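You operate a simulated robot arm through the tools that you are given. There is no shell and no other tool.

You are at the controls of a simulated two-armed robot. One attempt, no reset.

TASK
Hold the small pan on the top of the workbench steady with one hand and put the 32 mm steel puck from the top of the workbench in it with the other.

It is judged by the outcome, as a careful person would: the job done as asked, and still so three seconds after it is handed in. It fails if anything else is knocked over, pushed out of place, dropped, spilled or broken.

THE ROBOT
Two 7-joint arms with two-finger parallel grippers on one trunk, on a base that moves. Base frame: it is fixed to the floor where the robot stands at the start and does not move with it; the origin is under the middle of the robot, x ahead of it, y to its left, z up. Lengths are in m, angles in degrees, forces in N, time in s.
The left shoulder is at the start at [0.07, 0.13, 1.137], the right one opposite. With the tool pointing down near the work surface each hand reaches from about 0.22 to 0.52 m from the robot's upright axis, wherever it stands, measured 20 degrees to its own side. Places, roughly: small pan [2, -0.5, 0.75]; steel puck [2, -0.5, 0.75]. Payload 1.57 kg a hand.
The tool frame of a hand sits at the grasp point between the pads (the TCP): z along the fingers, y along the line on which they close. The tips reach 0.03 m beyond it. The gripper opens to 0.08 m. The fingers are 0.017 m wide and 0.012 m thick; the gripper's body (0.04 by 0.082 m) begins 0.08 m behind the TCP.
Orientation is told as [roll, pitch, yaw] about the base's x, y, z axes, in that order, counted from this pose: with the fingers straight down and closing along the base's y, the tool's x points along the base's -x, its y along +y and its z along -z.

THE INTERFACE
- The arms move only by the tool drive_tool. It takes "left_commands", "right_commands" or both (then of equal length, played together; a hand with none holds still); each is a list of rows, each a list of 3 entries, a list of its own where there are three numbers: the shift along the tool's x, y, z in m, then the turn, a rotation vector about the tool's x, y, z in degrees, then the opening, from 0 (shut) to 1 (fully open). In form: [[[x, y, z], [rx, ry, rz], gripper], ...]. A call has 1 to 20 rows; each row is the pose to reach, as a shift and turn from the pose commanded when the call began, along the tool's axes at that moment. Each row takes 0.2 s and may step no farther than 0.05 m and 8.6 degrees from the row before; otherwise, or with a gripper value out of range, the whole call is refused. A pose out of reach is approached as far as the arm can. The call stops where the force on the tool passes 40 N (or 10 N more than at its start, if that is more) or the arm is blocked; 0.2 s more then pass. The fingers move at their own pace (about 0.108 m/s each) and stop on an object; they squeeze with about 27 N. The grip force told is the motor's: it shows also when the fingers shut on nothing. Time passes only in rows, and 0.2 s behind the last, so rows that repeat a pose let the fingers close. It gives the time, the measured TCP pose, the force on the tool (base axes), the opening and the grip force at its end, in the units of the frame above (readings bear some noise), with the torque about the TCP (base axes, N m) and any sound that the robot's microphone picked up.
- Cameras (640 x 400 px; columns grow to the right, rows downward): "scene" is now at [0.1321, -0.0052, 1.3526]; the picture's right is [-0.05, -1.00, 0.00], its down [-0.69, 0.04, -0.72] and it looks along [0.72, -0.04, -0.69] (base axes); focal length 256 px, centre (320, 200). "left" rides on the left gripper at [0.072, 0.007, -0.122] in its tool frame; the picture's right is [-0.09, 1.00, 0.00], its down [-0.84, -0.08, -0.54] and it looks along [-0.54, -0.05, 0.84] (tool axes); focal length 238 px, centre (320, 200). "right" rides on the right gripper at [0.072, -0.007, -0.122] in its tool frame; the picture's right is [0.09, 1.00, 0.00], its down [-0.84, 0.08, -0.54] and it looks along [-0.54, 0.05, 0.84] (tool axes); focal length 238 px, centre (320, 200). There is no depth. A picture from a camera that has moved, and an enlarged one, comes with that camera's place and axes in the base frame and with its lens.
- grab_frame(camera): a new picture of that camera. No time passes.
- raise_lower(by): slides the trunk up (or, below 0, down) by that many m; the arms and the scene camera ride with it, the base frame stays. It gives what a move gives, with no picture.
- roll_base(legs): drives the robot by 1 to 6 legs, each [ahead, left, turn to the left] in m, m and degrees, along the robot's own axes; the way and the turn of a leg run together, so that a leg with both is an arc; at most 1.5 m and 180 degrees a leg. The arms and the cameras ride along, it lands a little off, and it stops where it bumps. It gives what a move gives.
- aim_head(pan, tilt): turns the head with the scene camera to pan (to the left, within 86 degrees either way) and tilt (down, from -29 to 69), counted from straight ahead of the robot. It gives what a move gives.
- close_up(camera, box): a new picture of the part [left, top, right, bottom] of that camera's present view, enlarged. No time passes.
- finish_job(): hands the job in; it is judged then, once.

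Nothing tells you exact positions but the pictures and the camera data. Unless the task says otherwise, let go and move clear before handing in.

The tools are called after "Emit:" as name(argument=value, ...) on one line, values as JSON. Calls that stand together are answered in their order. drive_tool: Moves the arms, as the interface text tells. Its arguments: {"type":"object","properties":{"left_commands":{"type":"array","items":{"type":"array"}},"right_commands":{"type":"array","items":{"type":"array"}}},"required":[]} The other tools are called the same way: raise_lower (by) moves the trunk up or down; roll_base (legs) drives the base; aim_head (pan, tilt) turns the head that bears the scene camera; grab_frame (camera) takes a picture; close_up (camera, box) takes an enlarged picture of a part of a camera's view; finish_job () hands the job in.

At the start:

```text
time: 0.0
left_position: [0.3466, 0.1532, 1.0659]
left_tcp_rot: [-0.1, 0.0, 0.1]
left_force: [0.4, 0.2, -0.1]
left_ft_torque: [0.02, -0.02, 0.01]
left_grip_width: 0.0801
left_gripper_force: 0.0
right_position: [0.3511, -0.144, 1.0217]
right_tcp_rot: [0.0, 0.0, 0.0]
right_force: [-0.6, -0.6, 0.7]
right_ft_torque: [-0.02, -0.03, -0.02]
right_grip_width: 0.0799
right_gripper_force: 0.0
trunk travel left (down, up): [-0.775, 0.165]
robot x, y, heading: [-0.0, 0.0045, -0.1]
head pan, tilt (commanded): [-3.1, 43.8]
```

scene: 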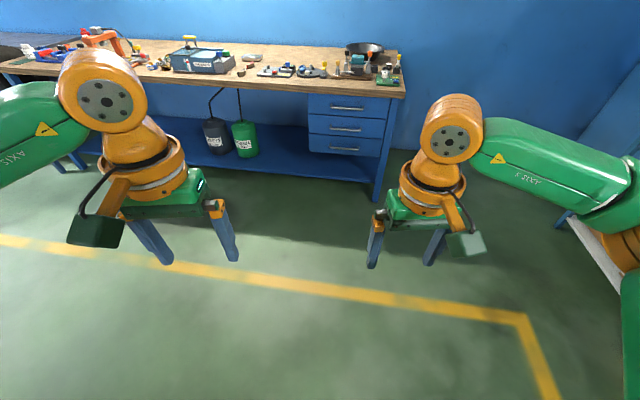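
right: 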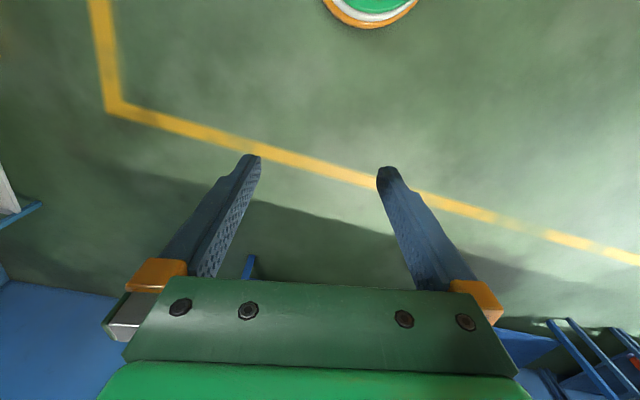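
left: 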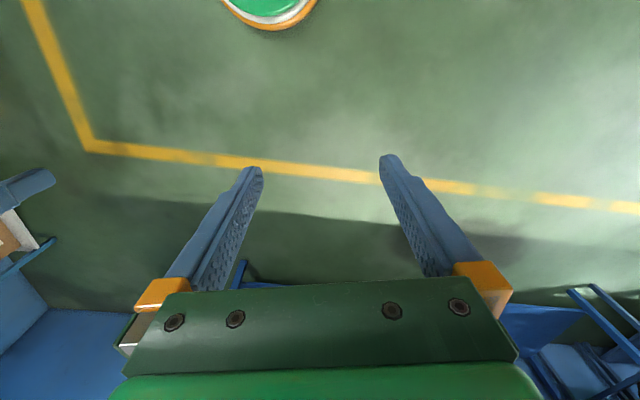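

I see a workbench about 2 m ahead, with a dark pan near its right end among clutter. First I'll look closer at that part of the bench.

Emit:
close_up(camera="scene", box=[220, 30, 420, 110])

Emit:
close_up(camera="scene", box=[320, 35, 420, 95])

Emit:
close_up(camera="scene", box=[0, 20, 260, 110])

```text
3.20 times, centred on (320, 70) of scene
camera zoom: at [0.1321, -0.0052, 1.3526], right [-0.05, -1.0, 0.0], down [-0.69, 0.04, -0.72], along [0.72, -0.04, -0.69], focal length 818 px, centre (320, 616)
```

zoom: 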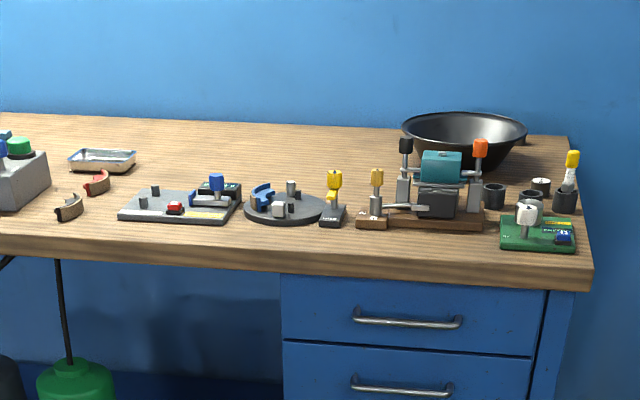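

```text
6.40 times, centred on (370, 65) of scene
camera zoom: at [0.1321, -0.0052, 1.3526], right [-0.05, -1.0, 0.0], down [-0.69, 0.04, -0.72], along [0.72, -0.04, -0.69], focal length 1636 px, centre (0, 1064)
```

zoom: 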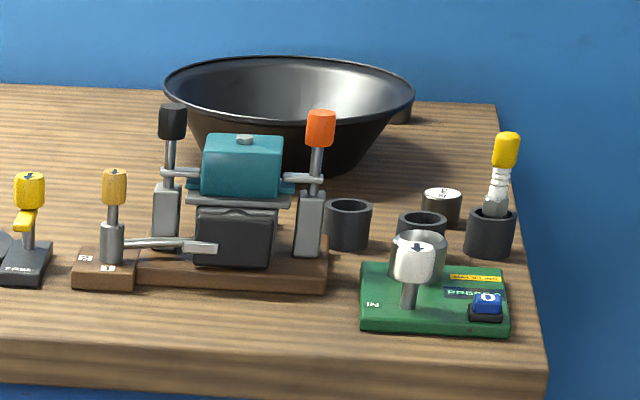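

```text
2.46 times, centred on (130, 65) of scene
camera zoom: at [0.1321, -0.0052, 1.3526], right [-0.05, -1.0, 0.0], down [-0.69, 0.04, -0.72], along [0.72, -0.04, -0.69], focal length 629 px, centre (788, 532)
```

zoom: 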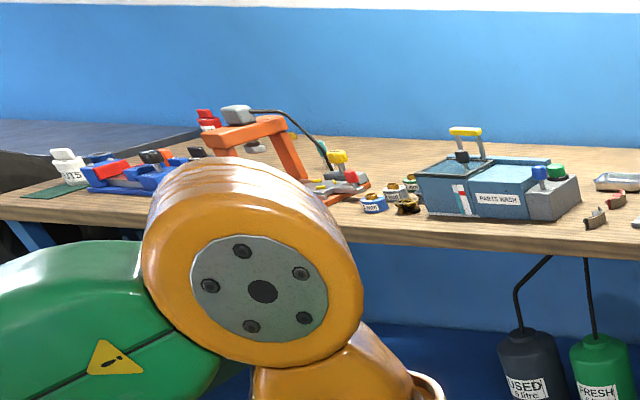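

The pan is the black bowl at the back right of the bench, behind a small machine. Several short cylinders stand beside it, and one of them should be the puck. I'll look around to the right before driving.

Emit:
aim_head(pan=-45, tilt=35)

Emit:
grab_frame(camera="scene")

```text
time: 1.1
left_position: [0.3465, 0.1527, 1.0651]
left_tcp_rot: [-0.1, -0.1, 0.1]
left_force: [0.5, -0.4, -0.8]
left_ft_torque: [0.03, 0.03, 0.03]
left_grip_width: 0.0803
left_gripper_force: 0.3
right_position: [0.3494, -0.1433, 1.022]
right_tcp_rot: [0.0, -0.1, 0.0]
right_force: [0.0, 0.5, -0.2]
right_ft_torque: [0.02, 0.03, 0.02]
right_grip_width: 0.0799
right_gripper_force: 0.1
trunk travel left (down, up): [-0.775, 0.165]
robot x, y, heading: [-0.0045, 0.0027, -0.1]
head pan, tilt (commanded): [-45.0, 35.0]
```

```text
taken
camera scene: at [0.1123, -0.0629, 1.3657], right [-0.71, -0.71, 0.0], down [-0.41, 0.41, -0.82], along [0.58, -0.58, -0.57], focal length 256 px, centre (320, 200)
```

scene: 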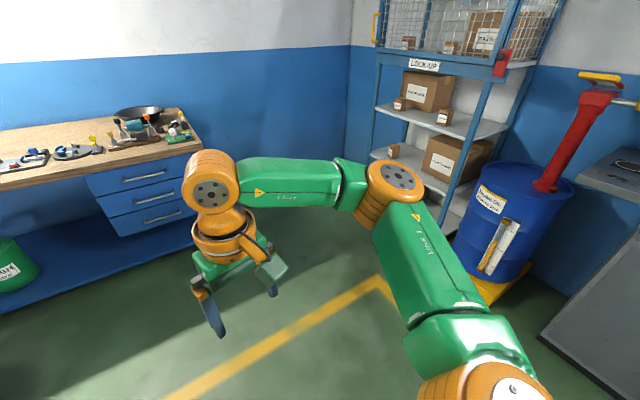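

There is open floor to the right of the bench, with a shelf rack farther right and a barrel. I'll drive closer, shifting a little right, and then look again.

Emit:
roll_base(legs=[[0.8, -0.3, 0]])

Emit:
aim_head(pan=-10, tilt=35)

Emit:
grab_frame(camera="scene")

```text
time: 5.6
left_position: [1.1411, -0.13, 1.0667]
left_tcp_rot: [-0.1, -0.1, 1.4]
left_force: [0.1, -0.5, 1.0]
left_ft_torque: [-0.02, -0.01, 0.01]
left_grip_width: 0.08
left_gripper_force: 0.0
right_position: [1.1524, -0.4274, 1.0218]
right_tcp_rot: [0.0, 0.0, 1.3]
right_force: [-0.5, 0.0, -0.1]
right_ft_torque: [-0.01, 0.01, 0.0]
right_grip_width: 0.0801
right_gripper_force: 0.0
trunk travel left (down, up): [-0.775, 0.165]
robot x, y, heading: [0.7997, -0.2936, 1.6]
head pan, tilt (commanded): [-45.0, 35.0]
```

```text
time: 6.6
left_position: [1.14, -0.1314, 1.0674]
left_tcp_rot: [0.0, 0.0, 1.4]
left_force: [-0.2, -0.3, -0.5]
left_ft_torque: [0.04, 0.0, -0.02]
left_grip_width: 0.08
left_gripper_force: 0.1
right_position: [1.1512, -0.4279, 1.022]
right_tcp_rot: [0.0, 0.1, 1.3]
right_force: [0.1, -0.3, -0.2]
right_ft_torque: [0.0, 0.01, -0.02]
right_grip_width: 0.0799
right_gripper_force: 0.0
trunk travel left (down, up): [-0.775, 0.165]
robot x, y, heading: [0.7986, -0.2919, 1.6]
head pan, tilt (commanded): [-10.0, 35.0]
```

```text
taken
camera scene: at [0.9342, -0.3048, 1.3657], right [-0.15, -0.99, 0.0], down [-0.57, 0.09, -0.82], along [0.81, -0.12, -0.57], focal length 256 px, centre (320, 200)
```

scene: 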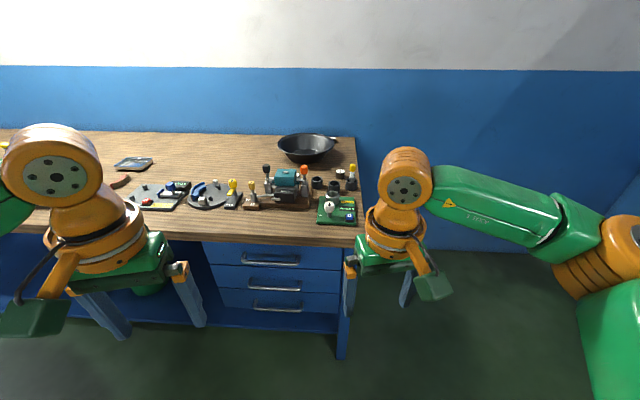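

Emit:
close_up(camera="scene", box=[230, 125, 390, 225])

Emit:
close_up(camera="scene", box=[295, 160, 375, 210])

Emit:
close_up(camera="scene", box=[110, 140, 270, 240])

```text
4.00 times, centred on (310, 175) of scene
camera zoom: at [0.9342, -0.3048, 1.3657], right [-0.15, -0.99, 0.0], down [-0.57, 0.09, -0.82], along [0.81, -0.12, -0.57], focal length 1023 px, centre (360, 300)
```

zoom: 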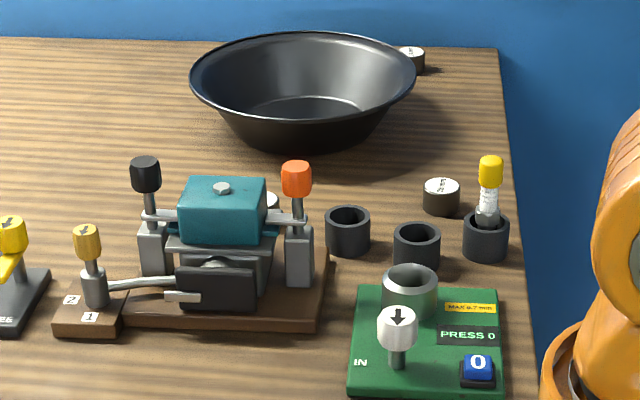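

```text
8.00 times, centred on (335, 185) of scene
camera zoom: at [0.9342, -0.3048, 1.3657], right [-0.15, -0.99, 0.0], down [-0.57, 0.09, -0.82], along [0.81, -0.12, -0.57], focal length 2046 px, centre (200, 320)
```

zoom: 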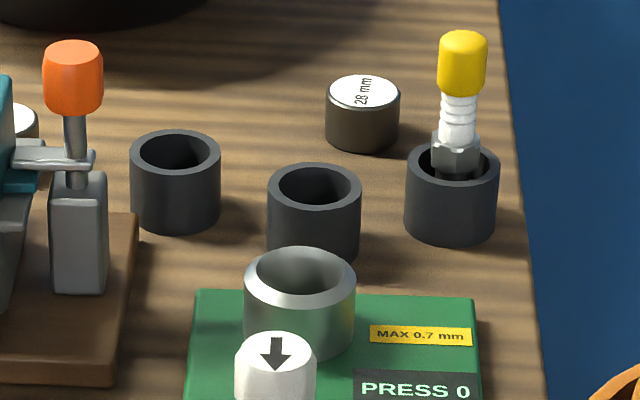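

```text
4.00 times, centred on (190, 190) of scene
camera zoom: at [0.9342, -0.3048, 1.3657], right [-0.15, -0.99, 0.0], down [-0.57, 0.09, -0.82], along [0.81, -0.12, -0.57], focal length 1023 px, centre (840, 240)
```

zoom: 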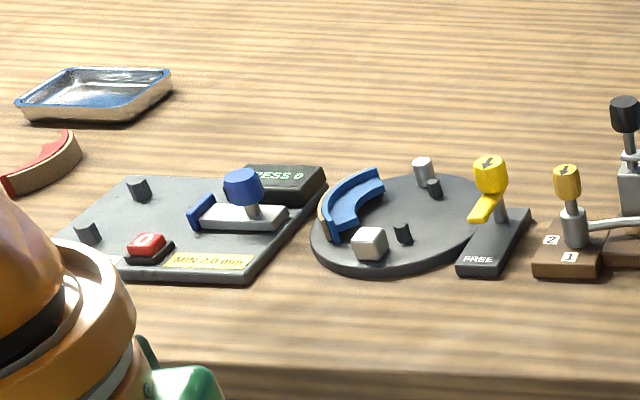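

The bench turns out to be about 0.85 m high and slightly rotated. I can see three pucks: one marked "28 mm", one behind the machine and one behind the pan. I'll raise the trunk for clearance and drive to the right front corner of the bench to read the labels.

Emit:
raise_lower(by=0.1)

Emit:
roll_base(legs=[[0.0, -0.55, 0], [0.4, 0.0, 40]])

Emit:
aim_head(pan=0, tilt=40)

Emit:
grab_frame(camera="scene")

```text
time: 7.9
left_position: [1.1399, -0.1315, 1.1662]
left_tcp_rot: [-0.1, 0.0, 1.4]
left_force: [-0.4, 0.4, 0.0]
left_ft_torque: [0.0, 0.02, 0.0]
left_grip_width: 0.0799
left_gripper_force: 0.1
right_position: [1.1514, -0.4272, 1.1218]
right_tcp_rot: [0.1, -0.1, 1.4]
right_force: [0.5, 0.4, 0.6]
right_ft_torque: [0.0, -0.02, -0.01]
right_grip_width: 0.08
right_gripper_force: 0.2
trunk travel left (down, up): [-0.875, 0.065]
robot x, y, heading: [0.7969, -0.2883, 1.3]
head pan, tilt (commanded): [-10.0, 35.0]
```

```text
time: 13.2
left_position: [1.3265, -0.352, 1.1667]
left_tcp_rot: [0.0, -0.1, 42.0]
left_force: [-0.1, -0.4, 0.3]
left_ft_torque: [0.03, 0.04, 0.01]
left_grip_width: 0.08
left_gripper_force: 0.0
right_position: [1.5288, -0.5691, 1.1225]
right_tcp_rot: [0.2, -0.1, 42.1]
right_force: [-0.2, -0.8, -0.4]
right_ft_torque: [0.02, -0.03, 0.01]
right_grip_width: 0.08
right_gripper_force: 0.1
trunk travel left (down, up): [-0.875, 0.065]
robot x, y, heading: [1.1732, -0.6963, 41.7]
head pan, tilt (commanded): [-10.0, 35.0]
```

```text
time: 13.9
left_position: [1.3285, -0.3498, 1.1661]
left_tcp_rot: [-0.1, -0.1, 42.1]
left_force: [-0.7, -0.2, 0.0]
left_ft_torque: [0.01, 0.04, 0.02]
left_grip_width: 0.0801
left_gripper_force: 0.1
right_position: [1.5289, -0.5684, 1.1212]
right_tcp_rot: [-0.1, 0.0, 42.0]
right_force: [-0.7, 0.2, -0.8]
right_ft_torque: [0.0, 0.0, 0.0]
right_grip_width: 0.0798
right_gripper_force: 0.0
trunk travel left (down, up): [-0.875, 0.065]
robot x, y, heading: [1.1733, -0.6954, 41.8]
head pan, tilt (commanded): [0.0, 40.0]
```

```text
taken
camera scene: at [1.273, -0.606, 1.4582], right [0.67, -0.74, 0.0], down [-0.48, -0.43, -0.77], along [0.57, 0.51, -0.64], focal length 256 px, centre (320, 200)
```

scene: 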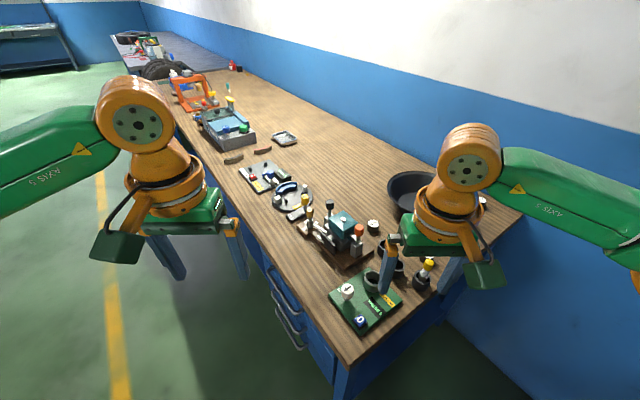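

The bench's right end is now in view, with the right gripper hovering over it. I'll zoom in on the pucks with both the scene and right cameras.

Emit:
close_up(camera="scene", box=[300, 160, 500, 310])

Emit:
grab_frame(camera="right")

Emit:
close_up(camera="scene", box=[350, 200, 400, 240])

```text
2.67 times, centred on (400, 235) of scene
camera zoom: at [1.273, -0.606, 1.4582], right [0.67, -0.74, 0.0], down [-0.48, -0.43, -0.77], along [0.57, 0.51, -0.64], focal length 682 px, centre (107, 107)
```

zoom: 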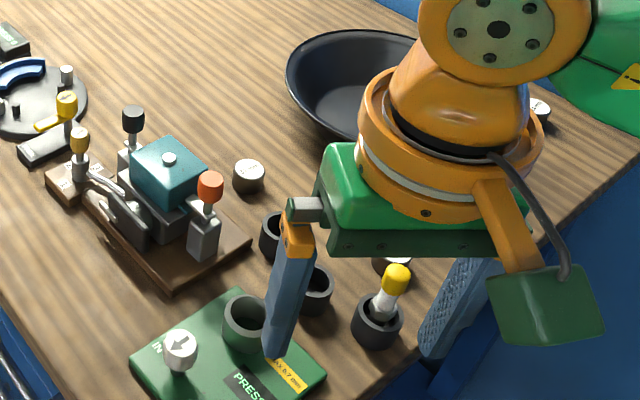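

```text
taken
camera right: at [1.4816, -0.6207, 1.243], right [-0.73, 0.68, 0.0], down [0.57, 0.62, 0.54], along [0.37, 0.4, -0.84], focal length 238 px, centre (320, 200)
```

right: 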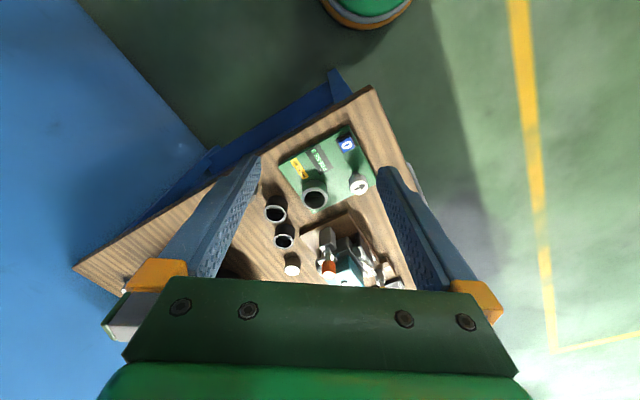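

```text
10.00 times, centred on (375, 220) of scene
camera zoom: at [1.273, -0.606, 1.4582], right [0.67, -0.74, 0.0], down [-0.48, -0.43, -0.77], along [0.57, 0.51, -0.64], focal length 2557 px, centre (-230, 0)
```

zoom: 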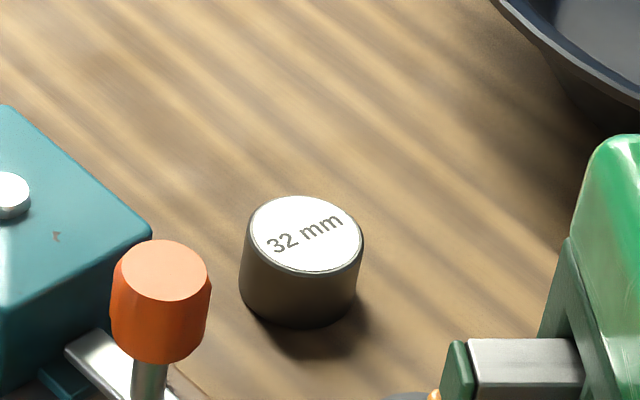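

The puck behind the machine is marked "32 mm", so that is my target. I'll check the third puck behind the pan as well, and zoom the right camera to refine positions.

Emit:
close_up(camera="right", box=[220, 200, 400, 300])

Emit:
close_up(camera="scene", box=[470, 180, 510, 210])

```text
3.56 times, centred on (310, 250) of right
camera zoom: at [1.4816, -0.6207, 1.243], right [-0.73, 0.68, 0.0], down [0.57, 0.62, 0.54], along [0.37, 0.4, -0.84], focal length 848 px, centre (356, 22)
```

zoom: 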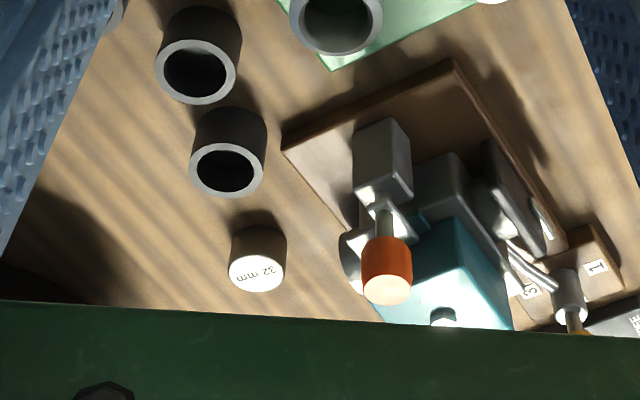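

```text
13.33 times, centred on (490, 195) of scene
camera zoom: at [1.273, -0.606, 1.4582], right [0.67, -0.74, 0.0], down [-0.48, -0.43, -0.77], along [0.57, 0.51, -0.64], focal length 3409 px, centre (-1947, 267)
```

zoom: 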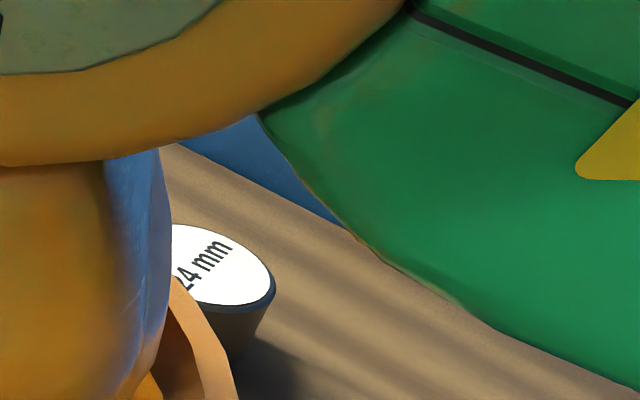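

The third puck is marked 24 mm, so the target is confirmed at about (1.82, -0.35), with the bench top at z≈0.85. Before choosing where to stand, I'll look at the robot's own base and elbow and at the space by the bench end.

Emit:
aim_head(pan=-50, tilt=45)

Emit:
grab_frame(camera="scene")

Emit:
aim_head(pan=0, tilt=69)

Emit:
grab_frame(camera="scene")

```text
time: 15.1
left_position: [1.3289, -0.3501, 1.1652]
left_tcp_rot: [-0.1, 0.1, 42.1]
left_force: [0.0, -0.1, 1.0]
left_ft_torque: [-0.04, -0.01, -0.01]
left_grip_width: 0.0799
left_gripper_force: 0.1
right_position: [1.5287, -0.5669, 1.1223]
right_tcp_rot: [0.0, -0.1, 41.9]
right_force: [0.5, 0.2, -0.4]
right_ft_torque: [-0.01, -0.01, -0.01]
right_grip_width: 0.0798
right_gripper_force: 0.0
trunk travel left (down, up): [-0.875, 0.065]
robot x, y, heading: [1.1752, -0.6935, 42.2]
head pan, tilt (commanded): [-50.0, 45.0]
```

```text
taken
camera scene: at [1.2904, -0.674, 1.4509], right [-0.14, -0.99, 0.0], down [-0.7, 0.1, -0.71], along [0.7, -0.1, -0.71], focal length 256 px, centre (320, 200)
```

scene: 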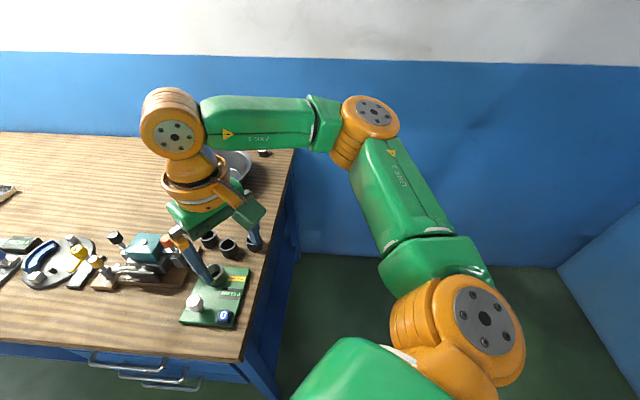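

```text
time: 16.3
left_position: [1.3274, -0.349, 1.1657]
left_tcp_rot: [0.0, 0.0, 42.1]
left_force: [-0.4, -0.1, 0.1]
left_ft_torque: [0.0, -0.03, -0.02]
left_grip_width: 0.0797
left_gripper_force: 0.0
right_position: [1.5296, -0.5684, 1.1217]
right_tcp_rot: [0.0, 0.0, 41.9]
right_force: [0.1, -0.1, -0.9]
right_ft_torque: [0.01, 0.02, -0.01]
right_grip_width: 0.0798
right_gripper_force: 0.1
trunk travel left (down, up): [-0.875, 0.065]
robot x, y, heading: [1.1726, -0.6979, 42.3]
head pan, tilt (commanded): [0.0, 68.8]
```

```text
taken
camera scene: at [1.2516, -0.6254, 1.4221], right [0.67, -0.74, 0.0], down [-0.69, -0.62, -0.36], along [0.27, 0.24, -0.93], focal length 256 px, centre (320, 200)
```

scene: 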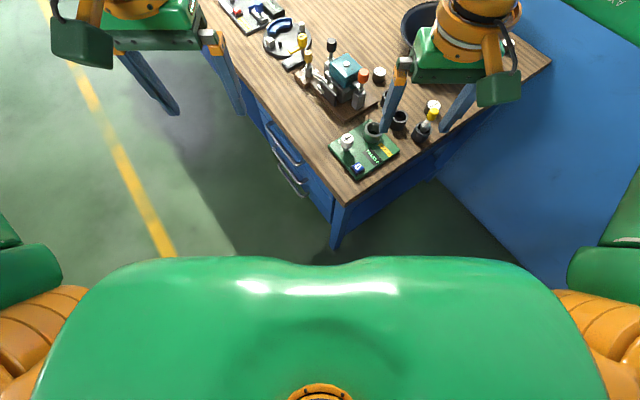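

The base looks like a disc of about 0.2 m radius, and the wall runs right along the back of the bench. My right elbow sticks out about 0.45 m, so I'll test a forward-tilted, more inward pose of the right arm here, where there is space, and see where the elbow goes.

Emit:
drive_tool(right_commands=[[[-0.02, 0.012, 0], [0, -8, 0], 1], [[-0.04, 0.024, 0], [0, -16, 0], 1], [[-0.06, 0.036, 0], [0, -24, 0], 1], [[-0.08, 0.048, 0], [0, -32, 0], 1], [[-0.1, 0.06, 0], [0, -40, 0], 1], [[-0.1, 0.06, 0], [0, -40, 0], 1]])

Emit:
aim_head(pan=-50, tilt=45)

Emit:
grab_frame(camera="scene")

Emit:
grab_frame(camera="right")

```text
time: 17.7
left_position: [1.3285, -0.3503, 1.1659]
left_tcp_rot: [-0.1, 0.0, 42.1]
left_force: [0.4, -0.3, 0.7]
left_ft_torque: [-0.04, 0.0, 0.01]
left_grip_width: 0.0802
left_gripper_force: 0.0
right_position: [1.5634, -0.4568, 1.1202]
right_tcp_rot: [0.0, -40.0, 42.0]
right_force: [-0.9, 0.6, 0.0]
right_ft_torque: [0.02, 0.0, 0.0]
right_grip_width: 0.0799
right_gripper_force: 0.1
trunk travel left (down, up): [-0.875, 0.065]
robot x, y, heading: [1.1724, -0.6944, 42.2]
head pan, tilt (commanded): [0.0, 68.8]
```

```text
time: 18.9
left_position: [1.328, -0.349, 1.1658]
left_tcp_rot: [0.0, 0.1, 42.1]
left_force: [-0.9, -0.3, -0.3]
left_ft_torque: [0.01, -0.02, -0.01]
left_grip_width: 0.0801
left_gripper_force: 0.1
right_position: [1.5626, -0.4566, 1.1207]
right_tcp_rot: [0.1, -40.1, 42.0]
right_force: [0.0, -0.4, 0.0]
right_ft_torque: [0.02, 0.04, -0.02]
right_grip_width: 0.0797
right_gripper_force: 0.0
trunk travel left (down, up): [-0.875, 0.065]
robot x, y, heading: [1.1742, -0.6958, 42.1]
head pan, tilt (commanded): [-50.0, 45.0]
```

```text
taken
camera scene: at [1.2904, -0.6738, 1.4509], right [-0.14, -0.99, 0.0], down [-0.7, 0.1, -0.71], along [0.7, -0.1, -0.71], focal length 256 px, centre (320, 200)
```

scene: 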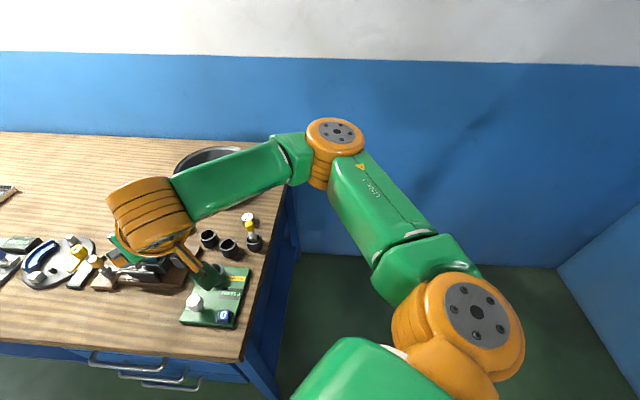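

```text
taken
camera right: at [1.4697, -0.5504, 1.1673], right [-0.72, 0.69, -0.06], down [0.17, 0.25, 0.95], along [0.68, 0.67, -0.3], focal length 238 px, centre (320, 200)
```

right: 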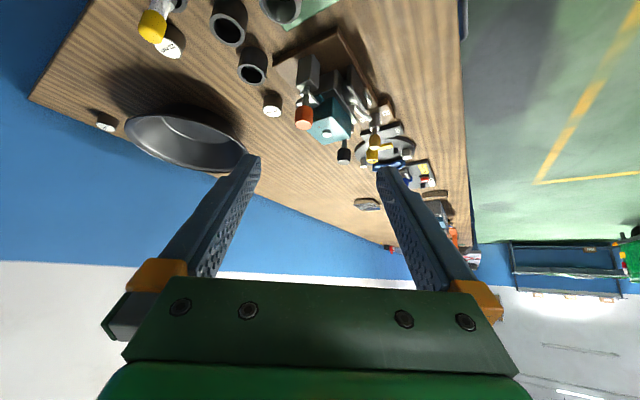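

The elbow tucks in to about 0.36 m with this pose, which is enough to clear the wall from near the bench corner. The right camera now sees the pan and pucks obliquely, so I'll zoom in to locate the pan.

Emit:
close_up(camera="right", box=[80, 60, 300, 200])

Emit:
close_up(camera="scene", box=[160, 120, 300, 260])

Emit:
grab_frame(camera="left")

```text
2.86 times, centred on (190, 130) of right
camera zoom: at [1.4697, -0.5504, 1.1673], right [-0.72, 0.69, -0.06], down [0.17, 0.25, 0.95], along [0.68, 0.67, -0.3], focal length 681 px, centre (691, 400)
```

zoom: 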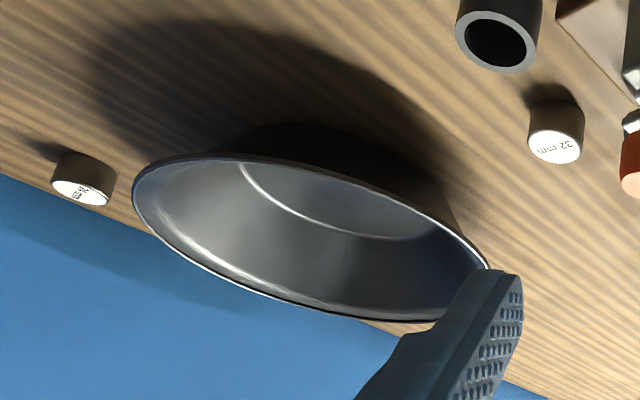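

```text
2.86 times, centred on (230, 190) of scene
camera zoom: at [1.2904, -0.6738, 1.4509], right [-0.14, -0.99, 0.0], down [-0.7, 0.1, -0.71], along [0.7, -0.1, -0.71], focal length 731 px, centre (577, 229)
```

zoom: 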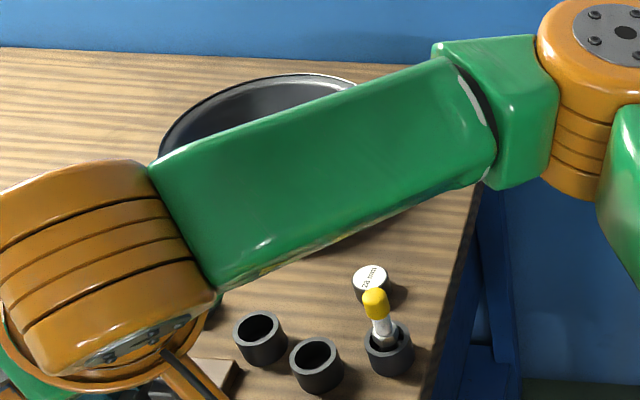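

```text
taken
camera left: at [1.2695, -0.3923, 1.2873], right [-0.6, 0.8, 0.0], down [0.67, 0.5, 0.54], along [0.43, 0.32, -0.84], focal length 238 px, centre (320, 200)
```

left: 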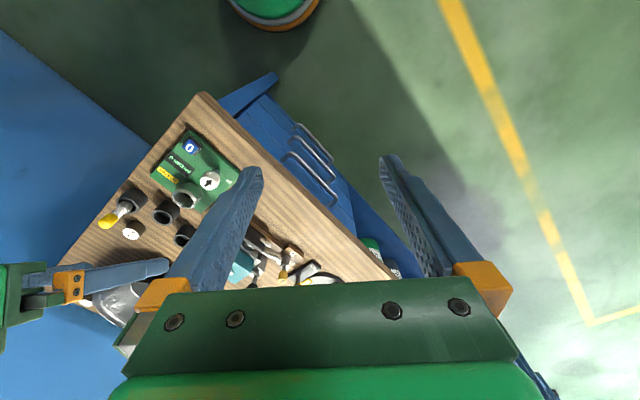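

I now have good estimates. The 32 mm puck is at (1.82, -0.35), its top at z 0.873. The pan rim centre is near (2.045, -0.407), with radius about 0.13 and rim z about 0.905. The bench's front right corner is at (1.455, -0.523). I'll drive around that corner to the right end, keeping the base clear of the legs.

Emit:
roll_base(legs=[[-0.016, -0.206, 0], [0.24, -0.182, 0], [0, 0, 20]])

Emit:
aim_head(pan=0, tilt=55)

Emit:
grab_frame(camera="scene")

Emit:
grab_frame(camera="left")

Emit:
grab_frame(camera="right")

```text
time: 23.2
left_position: [1.6232, -0.4614, 1.1661]
left_tcp_rot: [-0.1, 0.0, 62.2]
left_force: [0.5, 0.6, -1.1]
left_ft_torque: [-0.01, 0.01, 0.01]
left_grip_width: 0.0802
left_gripper_force: 0.0
right_position: [1.881, -0.4802, 1.1212]
right_tcp_rot: [0.1, -40.1, 62.0]
right_force: [-0.4, 0.1, -0.2]
right_ft_torque: [0.02, -0.03, 0.02]
right_grip_width: 0.0801
right_gripper_force: 0.1
trunk travel left (down, up): [-0.875, 0.065]
robot x, y, heading: [1.5964, -0.84, 61.9]
head pan, tilt (commanded): [-50.0, 45.0]
```

```text
time: 24.4
left_position: [1.6245, -0.4613, 1.1665]
left_tcp_rot: [0.1, 0.0, 62.2]
left_force: [0.3, 0.4, 0.2]
left_ft_torque: [-0.03, -0.05, -0.02]
left_grip_width: 0.0801
left_gripper_force: 0.1
right_position: [1.8809, -0.4804, 1.1203]
right_tcp_rot: [-0.1, -40.0, 62.1]
right_force: [0.4, -0.5, 0.8]
right_ft_torque: [0.0, -0.02, -0.03]
right_grip_width: 0.0799
right_gripper_force: 0.1
trunk travel left (down, up): [-0.875, 0.065]
robot x, y, heading: [1.5942, -0.8385, 62.0]
head pan, tilt (commanded): [0.0, 55.0]
```

```text
taken
camera scene: at [1.6538, -0.7314, 1.4375], right [0.88, -0.47, 0.0], down [-0.38, -0.72, -0.57], along [0.27, 0.51, -0.82], focal length 256 px, centre (320, 200)
```

scene: 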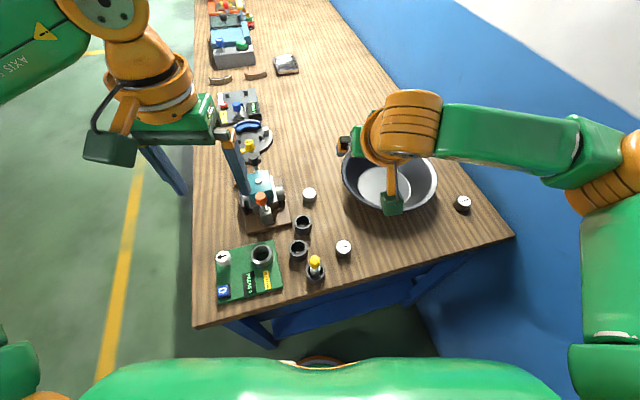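

```text
taken
camera left: at [1.5836, -0.5206, 1.2874], right [-0.84, 0.55, 0.0], down [0.46, 0.7, 0.54], along [0.3, 0.45, -0.84], focal length 238 px, centre (320, 200)
```

left: 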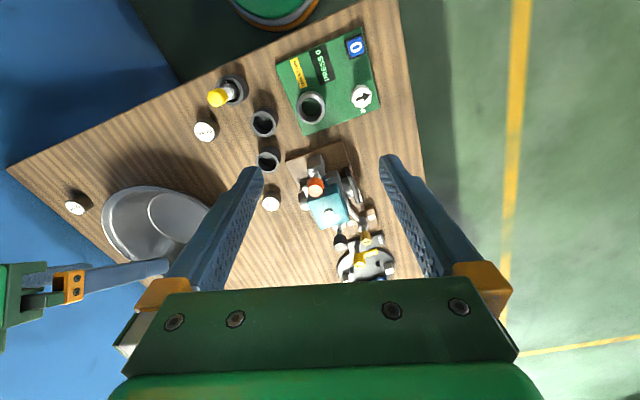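

```text
taken
camera right: at [1.8258, -0.601, 1.1673], right [-0.91, 0.4, -0.06], down [0.07, 0.29, 0.95], along [0.4, 0.87, -0.3], focal length 238 px, centre (320, 200)
```

right: 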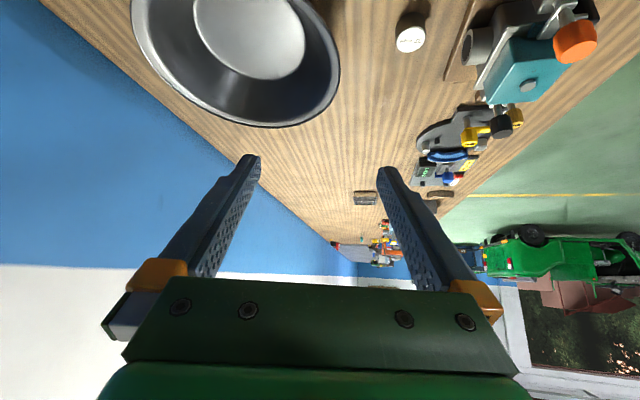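

From the bench end I can see the pan, the 32 mm puck and the machine clearly. I'll zoom in to refine the positions of the pan rim and the puck.

Emit:
close_up(camera="scene", box=[280, 130, 480, 270])

Emit:
close_up(camera="left", box=[60, 100, 340, 275])

Emit:
close_up(camera="right", box=[120, 0, 440, 140])

Emit:
close_up(camera="scene", box=[180, 220, 440, 380])

```text
2.86 times, centred on (380, 200) of scene
camera zoom: at [1.6538, -0.7314, 1.4375], right [0.88, -0.47, 0.0], down [-0.38, -0.72, -0.57], along [0.27, 0.51, -0.82], focal length 731 px, centre (149, 200)
```

zoom: 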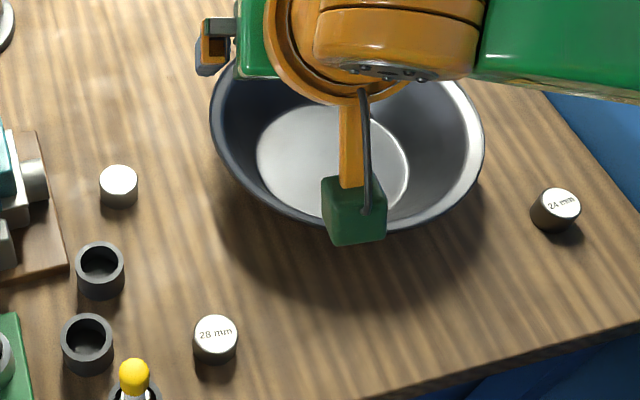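

```text
2.29 times, centred on (200, 188) of left
camera zoom: at [1.5836, -0.5206, 1.2874], right [-0.84, 0.55, 0.0], down [0.46, 0.7, 0.54], along [0.3, 0.45, -0.84], focal length 545 px, centre (594, 229)
```

zoom: 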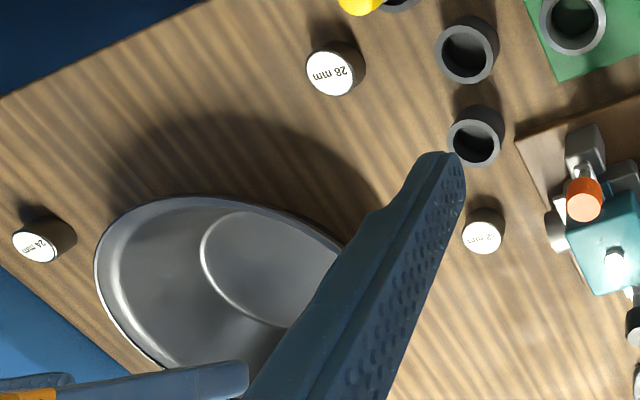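

```text
2.00 times, centred on (280, 70) of right
camera zoom: at [1.8258, -0.601, 1.1673], right [-0.91, 0.4, -0.06], down [0.07, 0.29, 0.95], along [0.4, 0.87, -0.3], focal length 477 px, centre (400, 460)
```

zoom: 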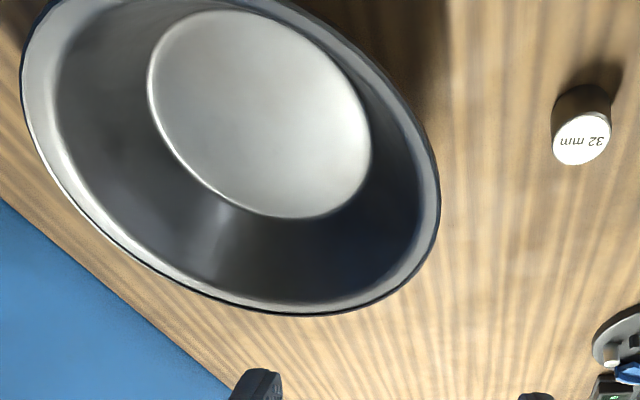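

```text
2.46 times, centred on (310, 300) of scene
camera zoom: at [1.6538, -0.7314, 1.4375], right [0.88, -0.47, 0.0], down [-0.38, -0.72, -0.57], along [0.27, 0.51, -0.82], focal length 629 px, centre (345, -46)
```

zoom: 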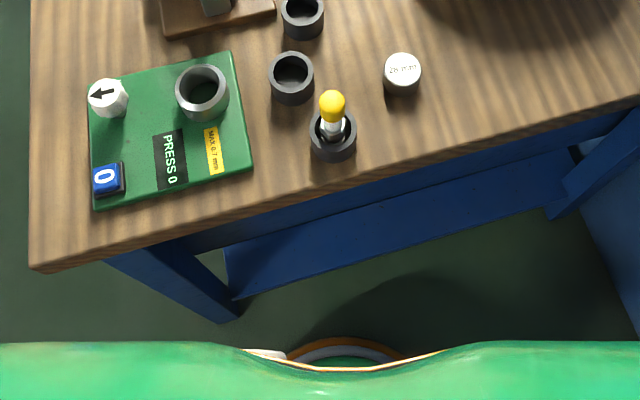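

The bench legs are set in about 6 cm from the edge, so the base has room. The pan comes out with its centre near (2.025, -0.42), rim z≈0.918, radius 0.122 and walls leaning about 37°. I'll make a small base move to bring both pan and puck within reach of both hands.

Emit:
roll_base(legs=[[0.052, -0.036, -2]])

Emit:
grab_frame(camera="scene")

```text
time: 25.4
left_position: [1.6857, -0.4375, 1.167]
left_tcp_rot: [-0.3, -0.4, 60.2]
left_force: [-1.1, 0.3, -0.4]
left_ft_torque: [0.03, -0.08, -0.02]
left_grip_width: 0.0798
left_gripper_force: 0.2
right_position: [1.9417, -0.4658, 1.1238]
right_tcp_rot: [-0.3, -40.4, 60.5]
right_force: [-0.6, -0.4, 0.5]
right_ft_torque: [0.0, -0.05, -0.04]
right_grip_width: 0.08
right_gripper_force: 0.2
trunk travel left (down, up): [-0.875, 0.065]
robot x, y, heading: [1.6548, -0.8103, 60.3]
head pan, tilt (commanded): [0.0, 55.0]
```

```text
taken
camera scene: at [1.7043, -0.7095, 1.4382], right [0.87, -0.5, 0.0], down [-0.4, -0.71, -0.58], along [0.29, 0.5, -0.82], focal length 256 px, centre (320, 200)
```

scene: 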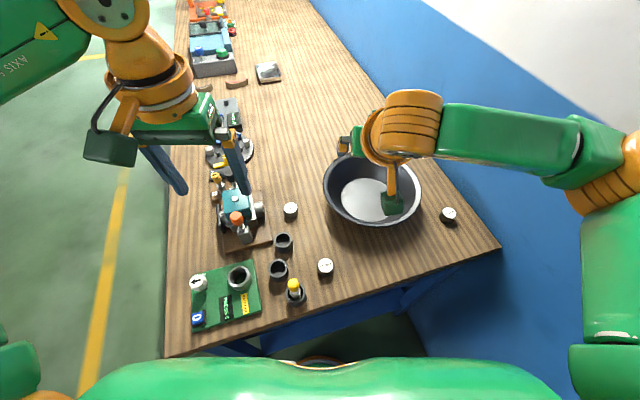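

The robot is well placed. I'll move the left hand over the 32 mm puck at a safe height and check with its camera.

Emit:
drive_tool(left_commands=[[[-0.036, -0.019, 0.0], [0, 0, 0], 0.8], [[-0.073, -0.038, 0.0], [0, 0, 0], 0.8], [[-0.109, -0.056, 0.02], [0, 0, 0], 0.8], [[-0.145, -0.075, 0.05], [0, 0, 0], 0.8], [[-0.145, -0.075, 0.09], [0, 0, 0], 0.8], [[-0.145, -0.075, 0.09], [0, 0, 0], 0.8]])

Emit:
grab_frame(camera="left")

Emit:
grab_frame(camera="scene")

Emit:
grab_frame(camera="right")

```text
refused: row 4 steps farther than a row can; nothing moved
```

```text
taken
camera left: at [1.6424, -0.496, 1.2884], right [-0.82, 0.57, -0.01], down [0.48, 0.69, 0.55], along [0.32, 0.45, -0.84], focal length 238 px, centre (320, 200)
```

left: 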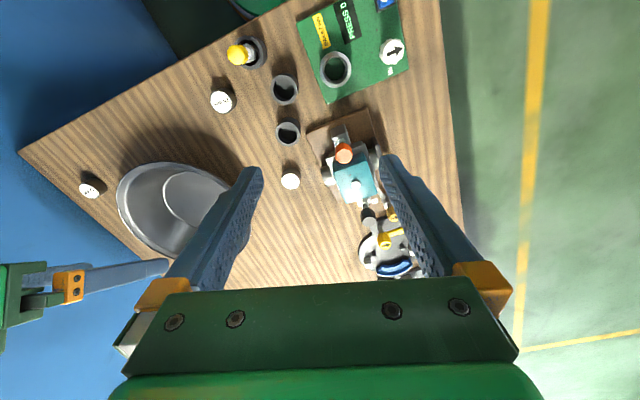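

```text
taken
camera scene: at [1.7043, -0.7095, 1.4382], right [0.87, -0.5, 0.0], down [-0.4, -0.71, -0.58], along [0.29, 0.5, -0.82], focal length 256 px, centre (320, 200)
```

scene: 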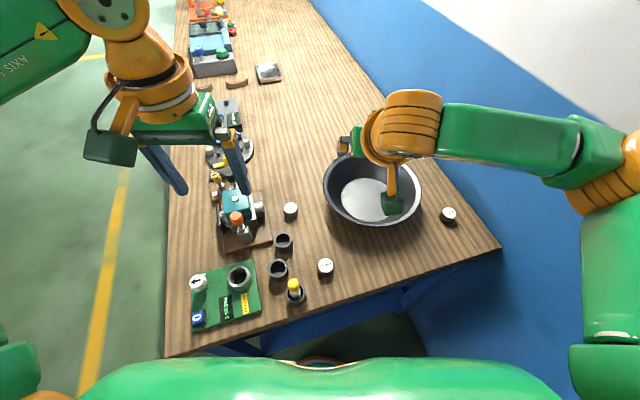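

```text
taken
camera right: at [1.8826, -0.5843, 1.1698], right [-0.9, 0.43, -0.06], down [0.07, 0.29, 0.95], along [0.43, 0.85, -0.29], focal length 238 px, centre (320, 200)
```

right: 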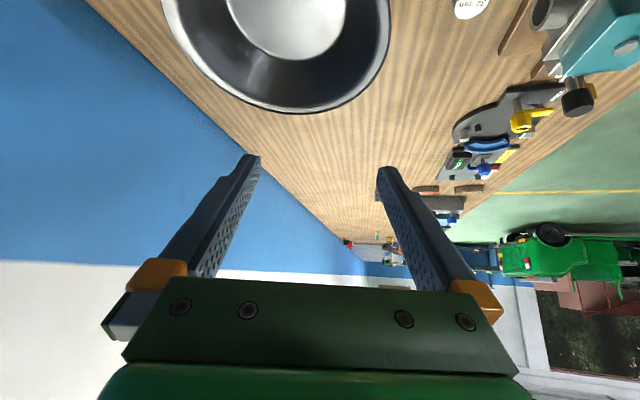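

That call was refused because one step was slightly too long. I'll resend the same hover move in smaller steps.

Emit:
drive_tool(left_commands=[[[-0.03, -0.015, 0.0], [0, 0, 0], 0.8], [[-0.06, -0.03, 0.0], [0, 0, 0], 0.8], [[-0.09, -0.045, 0.01], [0, 0, 0], 0.8], [[-0.12, -0.06, 0.03], [0, 0, 0], 0.8], [[-0.145, -0.075, 0.06], [0, 0, 0], 0.8], [[-0.145, -0.075, 0.09], [0, 0, 0], 0.8], [[-0.145, -0.075, 0.09], [0, 0, 0], 0.8]])

Emit:
grab_frame(camera="left")

Emit:
grab_frame(camera="scene")

```text
time: 27.0
left_position: [1.8206, -0.3551, 1.0744]
left_tcp_rot: [0.1, -0.1, 60.2]
left_force: [-0.1, 0.2, -0.4]
left_ft_torque: [-0.01, 0.01, 0.01]
left_grip_width: 0.064
left_gripper_force: 0.1
left hand out of reach, approached as far as the arm can: row 5, 6, 7
right_position: [1.9503, -0.4618, 1.1198]
right_tcp_rot: [0.0, -40.0, 60.1]
right_force: [-0.1, -1.3, -0.2]
right_ft_torque: [0.05, 0.03, -0.03]
right_grip_width: 0.0802
right_gripper_force: 0.0
trunk travel left (down, up): [-0.875, 0.065]
robot x, y, heading: [1.6519, -0.8127, 60.0]
head pan, tilt (commanded): [0.0, 55.0]
```

```text
taken
camera left: at [1.7769, -0.4137, 1.1956], right [-0.82, 0.57, 0.0], down [0.48, 0.69, 0.54], along [0.31, 0.44, -0.84], focal length 238 px, centre (320, 200)
```

left: 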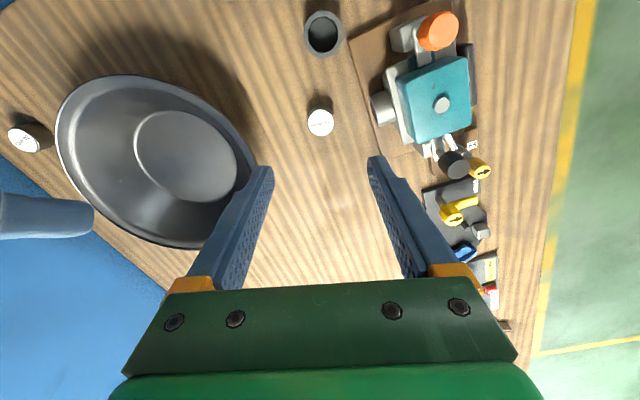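

```text
taken
camera scene: at [1.7147, -0.7054, 1.4374], right [0.87, -0.5, 0.0], down [-0.41, -0.71, -0.57], along [0.29, 0.5, -0.82], focal length 256 px, centre (320, 200)
```

scene: 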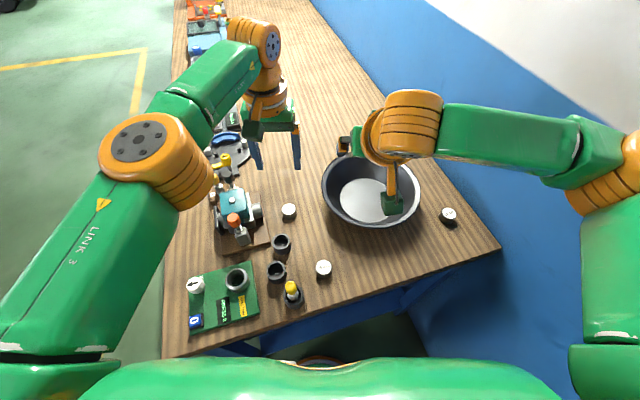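

The puck is right between the fingers in view, but straight-down reach ended a few mm short. I'll tilt the left hand 25° forward, which brings the wrist back into reach.

Emit:
drive_tool(left_commands=[[[0, 0, 0], [0, -8, 0], 0.8], [[0, 0, 0], [0, -16, 0], 0.8], [[0, 0, 0], [0, -25, 0], 0.8], [[0, 0, 0], [0, -25, 0], 0.8]])

Emit:
grab_frame(camera="left")

```text
refused: row 3 steps farther than a row can; nothing moved
```

```text
taken
camera left: at [1.7769, -0.4137, 1.1956], right [-0.82, 0.57, 0.0], down [0.48, 0.69, 0.54], along [0.31, 0.44, -0.84], focal length 238 px, centre (320, 200)
```

left: 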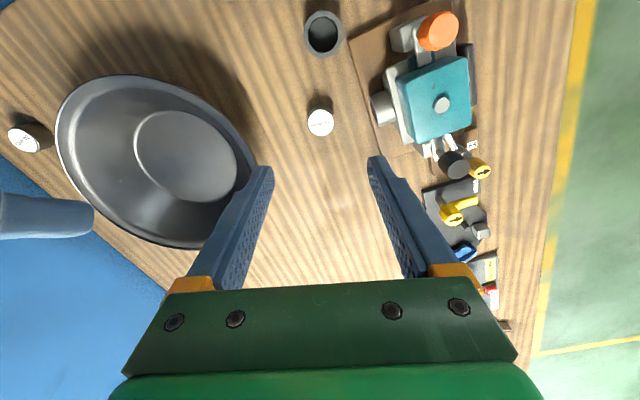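

The tilt was refused because its last step was 9°. I'll resend it in steps of 8° or less.

Emit:
drive_tool(left_commands=[[[0, 0, 0], [0, -6.5, 0], 0.8], [[0, 0, 0], [0, -13, 0], 0.8], [[0, 0, 0], [0, -19, 0], 0.8], [[0, 0, 0], [0, -25, 0], 0.8], [[0, 0, 0], [0, -25, 0], 0.8]])

Emit:
grab_frame(camera="left")

Emit:
close_up(camera="scene", box=[160, 100, 360, 300])

```text
time: 28.2
left_position: [1.8206, -0.3549, 1.0738]
left_tcp_rot: [-0.1, -25.1, 60.2]
left_force: [-0.6, -1.9, 0.6]
left_ft_torque: [0.0, 0.0, -0.03]
left_grip_width: 0.0641
left_gripper_force: 0.0
right_position: [1.9496, -0.4617, 1.1217]
right_tcp_rot: [0.0, -40.0, 60.2]
right_force: [-1.2, 1.4, -0.2]
right_ft_torque: [0.01, -0.03, 0.01]
right_grip_width: 0.0798
right_gripper_force: 0.0
trunk travel left (down, up): [-0.875, 0.065]
robot x, y, heading: [1.6524, -0.8103, 59.9]
head pan, tilt (commanded): [0.0, 55.0]
```

```text
taken
camera left: at [1.7553, -0.4533, 1.1535], right [-0.82, 0.57, 0.04], down [0.33, 0.42, 0.85], along [0.46, 0.71, -0.53], focal length 238 px, centre (320, 200)
```

left: 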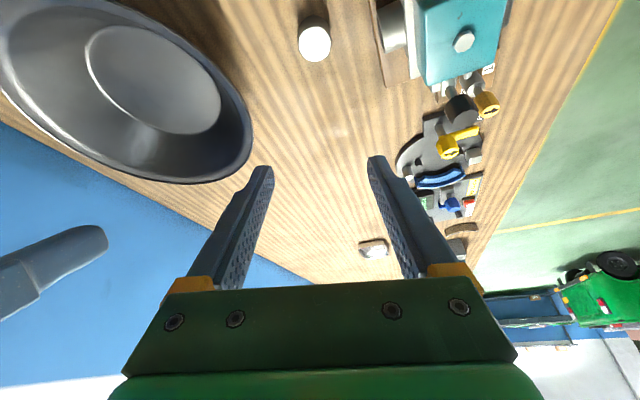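

```text
2.00 times, centred on (260, 200) of scene
camera zoom: at [1.714, -0.7053, 1.4375], right [0.87, -0.5, 0.0], down [-0.41, -0.71, -0.57], along [0.29, 0.5, -0.82], focal length 511 px, centre (440, 200)
```

zoom: 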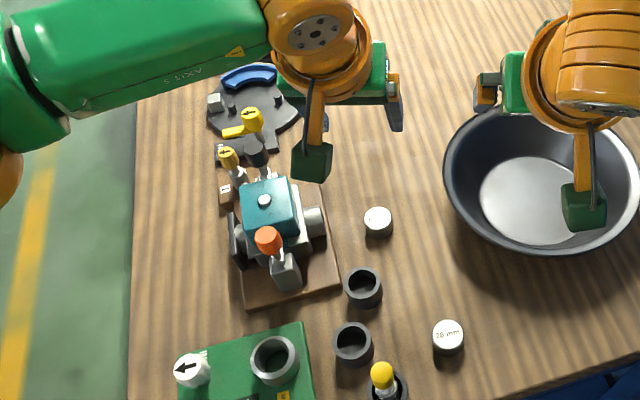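

The puck's position is now consistent at (1.825, -0.346), and the tilted hand is lined up so a straight descent centres it. I'll lower in stages, stopping above the puck to check.

Emit:
drive_tool(left_commands=[[[0.0148, 0, 0.0317], [0, 0, 0], 0.8], [[0.0296, 0, 0.0634], [0, 0, 0], 0.8], [[0.0444, 0, 0.0952], [0, 0, 0], 0.8], [[0.0592, 0, 0.1269], [0, 0, 0], 0.8], [[0.0592, 0, 0.1269], [0, 0, 0], 0.8]])

Emit:
grab_frame(camera="left")

Emit:
close_up(camera="scene", box=[200, 120, 360, 280])

Emit:
grab_frame(camera="right")

```text
time: 29.4
left_position: [1.8209, -0.3563, 0.932]
left_tcp_rot: [0.0, -25.1, 60.2]
left_force: [-0.2, 0.2, -0.2]
left_ft_torque: [0.0, 0.01, 0.04]
left_grip_width: 0.064
left_gripper_force: 0.1
right_position: [1.9487, -0.4626, 1.1204]
right_tcp_rot: [0.0, -40.0, 60.0]
right_force: [-0.2, -0.1, 0.0]
right_ft_torque: [-0.03, 0.0, 0.01]
right_grip_width: 0.0799
right_gripper_force: 0.1
trunk travel left (down, up): [-0.875, 0.065]
robot x, y, heading: [1.6579, -0.8091, 60.5]
head pan, tilt (commanded): [0.0, 55.0]
```

```text
taken
camera left: at [1.7562, -0.4536, 1.0119], right [-0.82, 0.57, 0.04], down [0.33, 0.42, 0.85], along [0.46, 0.71, -0.53], focal length 238 px, centre (320, 200)
```

left: 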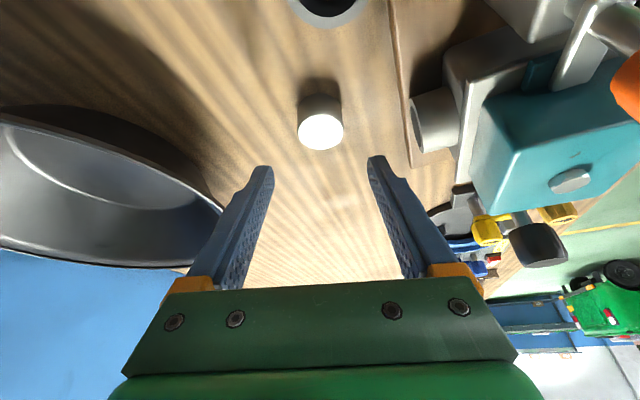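

```text
2.50 times, centred on (280, 200) of scene
camera zoom: at [1.714, -0.7055, 1.4375], right [0.87, -0.5, 0.0], down [-0.41, -0.71, -0.57], along [0.29, 0.5, -0.82], focal length 639 px, centre (420, 200)
```

zoom: 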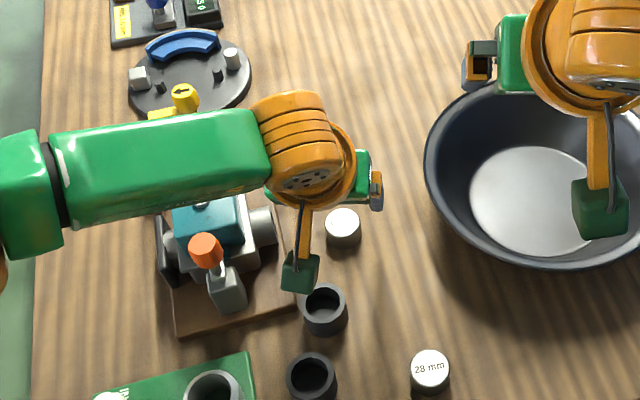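

```text
taken
camera right: at [1.8903, -0.581, 1.1673], right [-0.9, 0.43, -0.06], down [0.08, 0.29, 0.95], along [0.43, 0.85, -0.3], focal length 238 px, centre (320, 200)
```

right: 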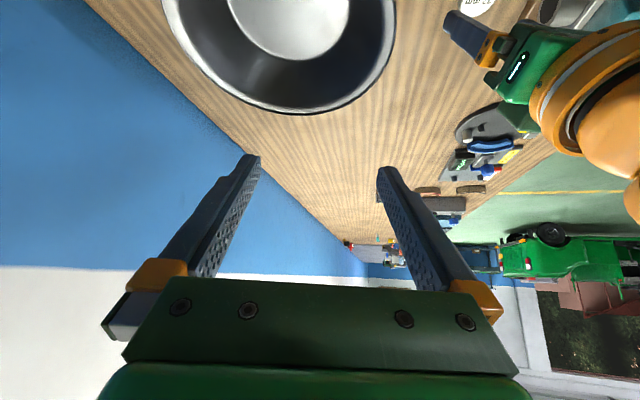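

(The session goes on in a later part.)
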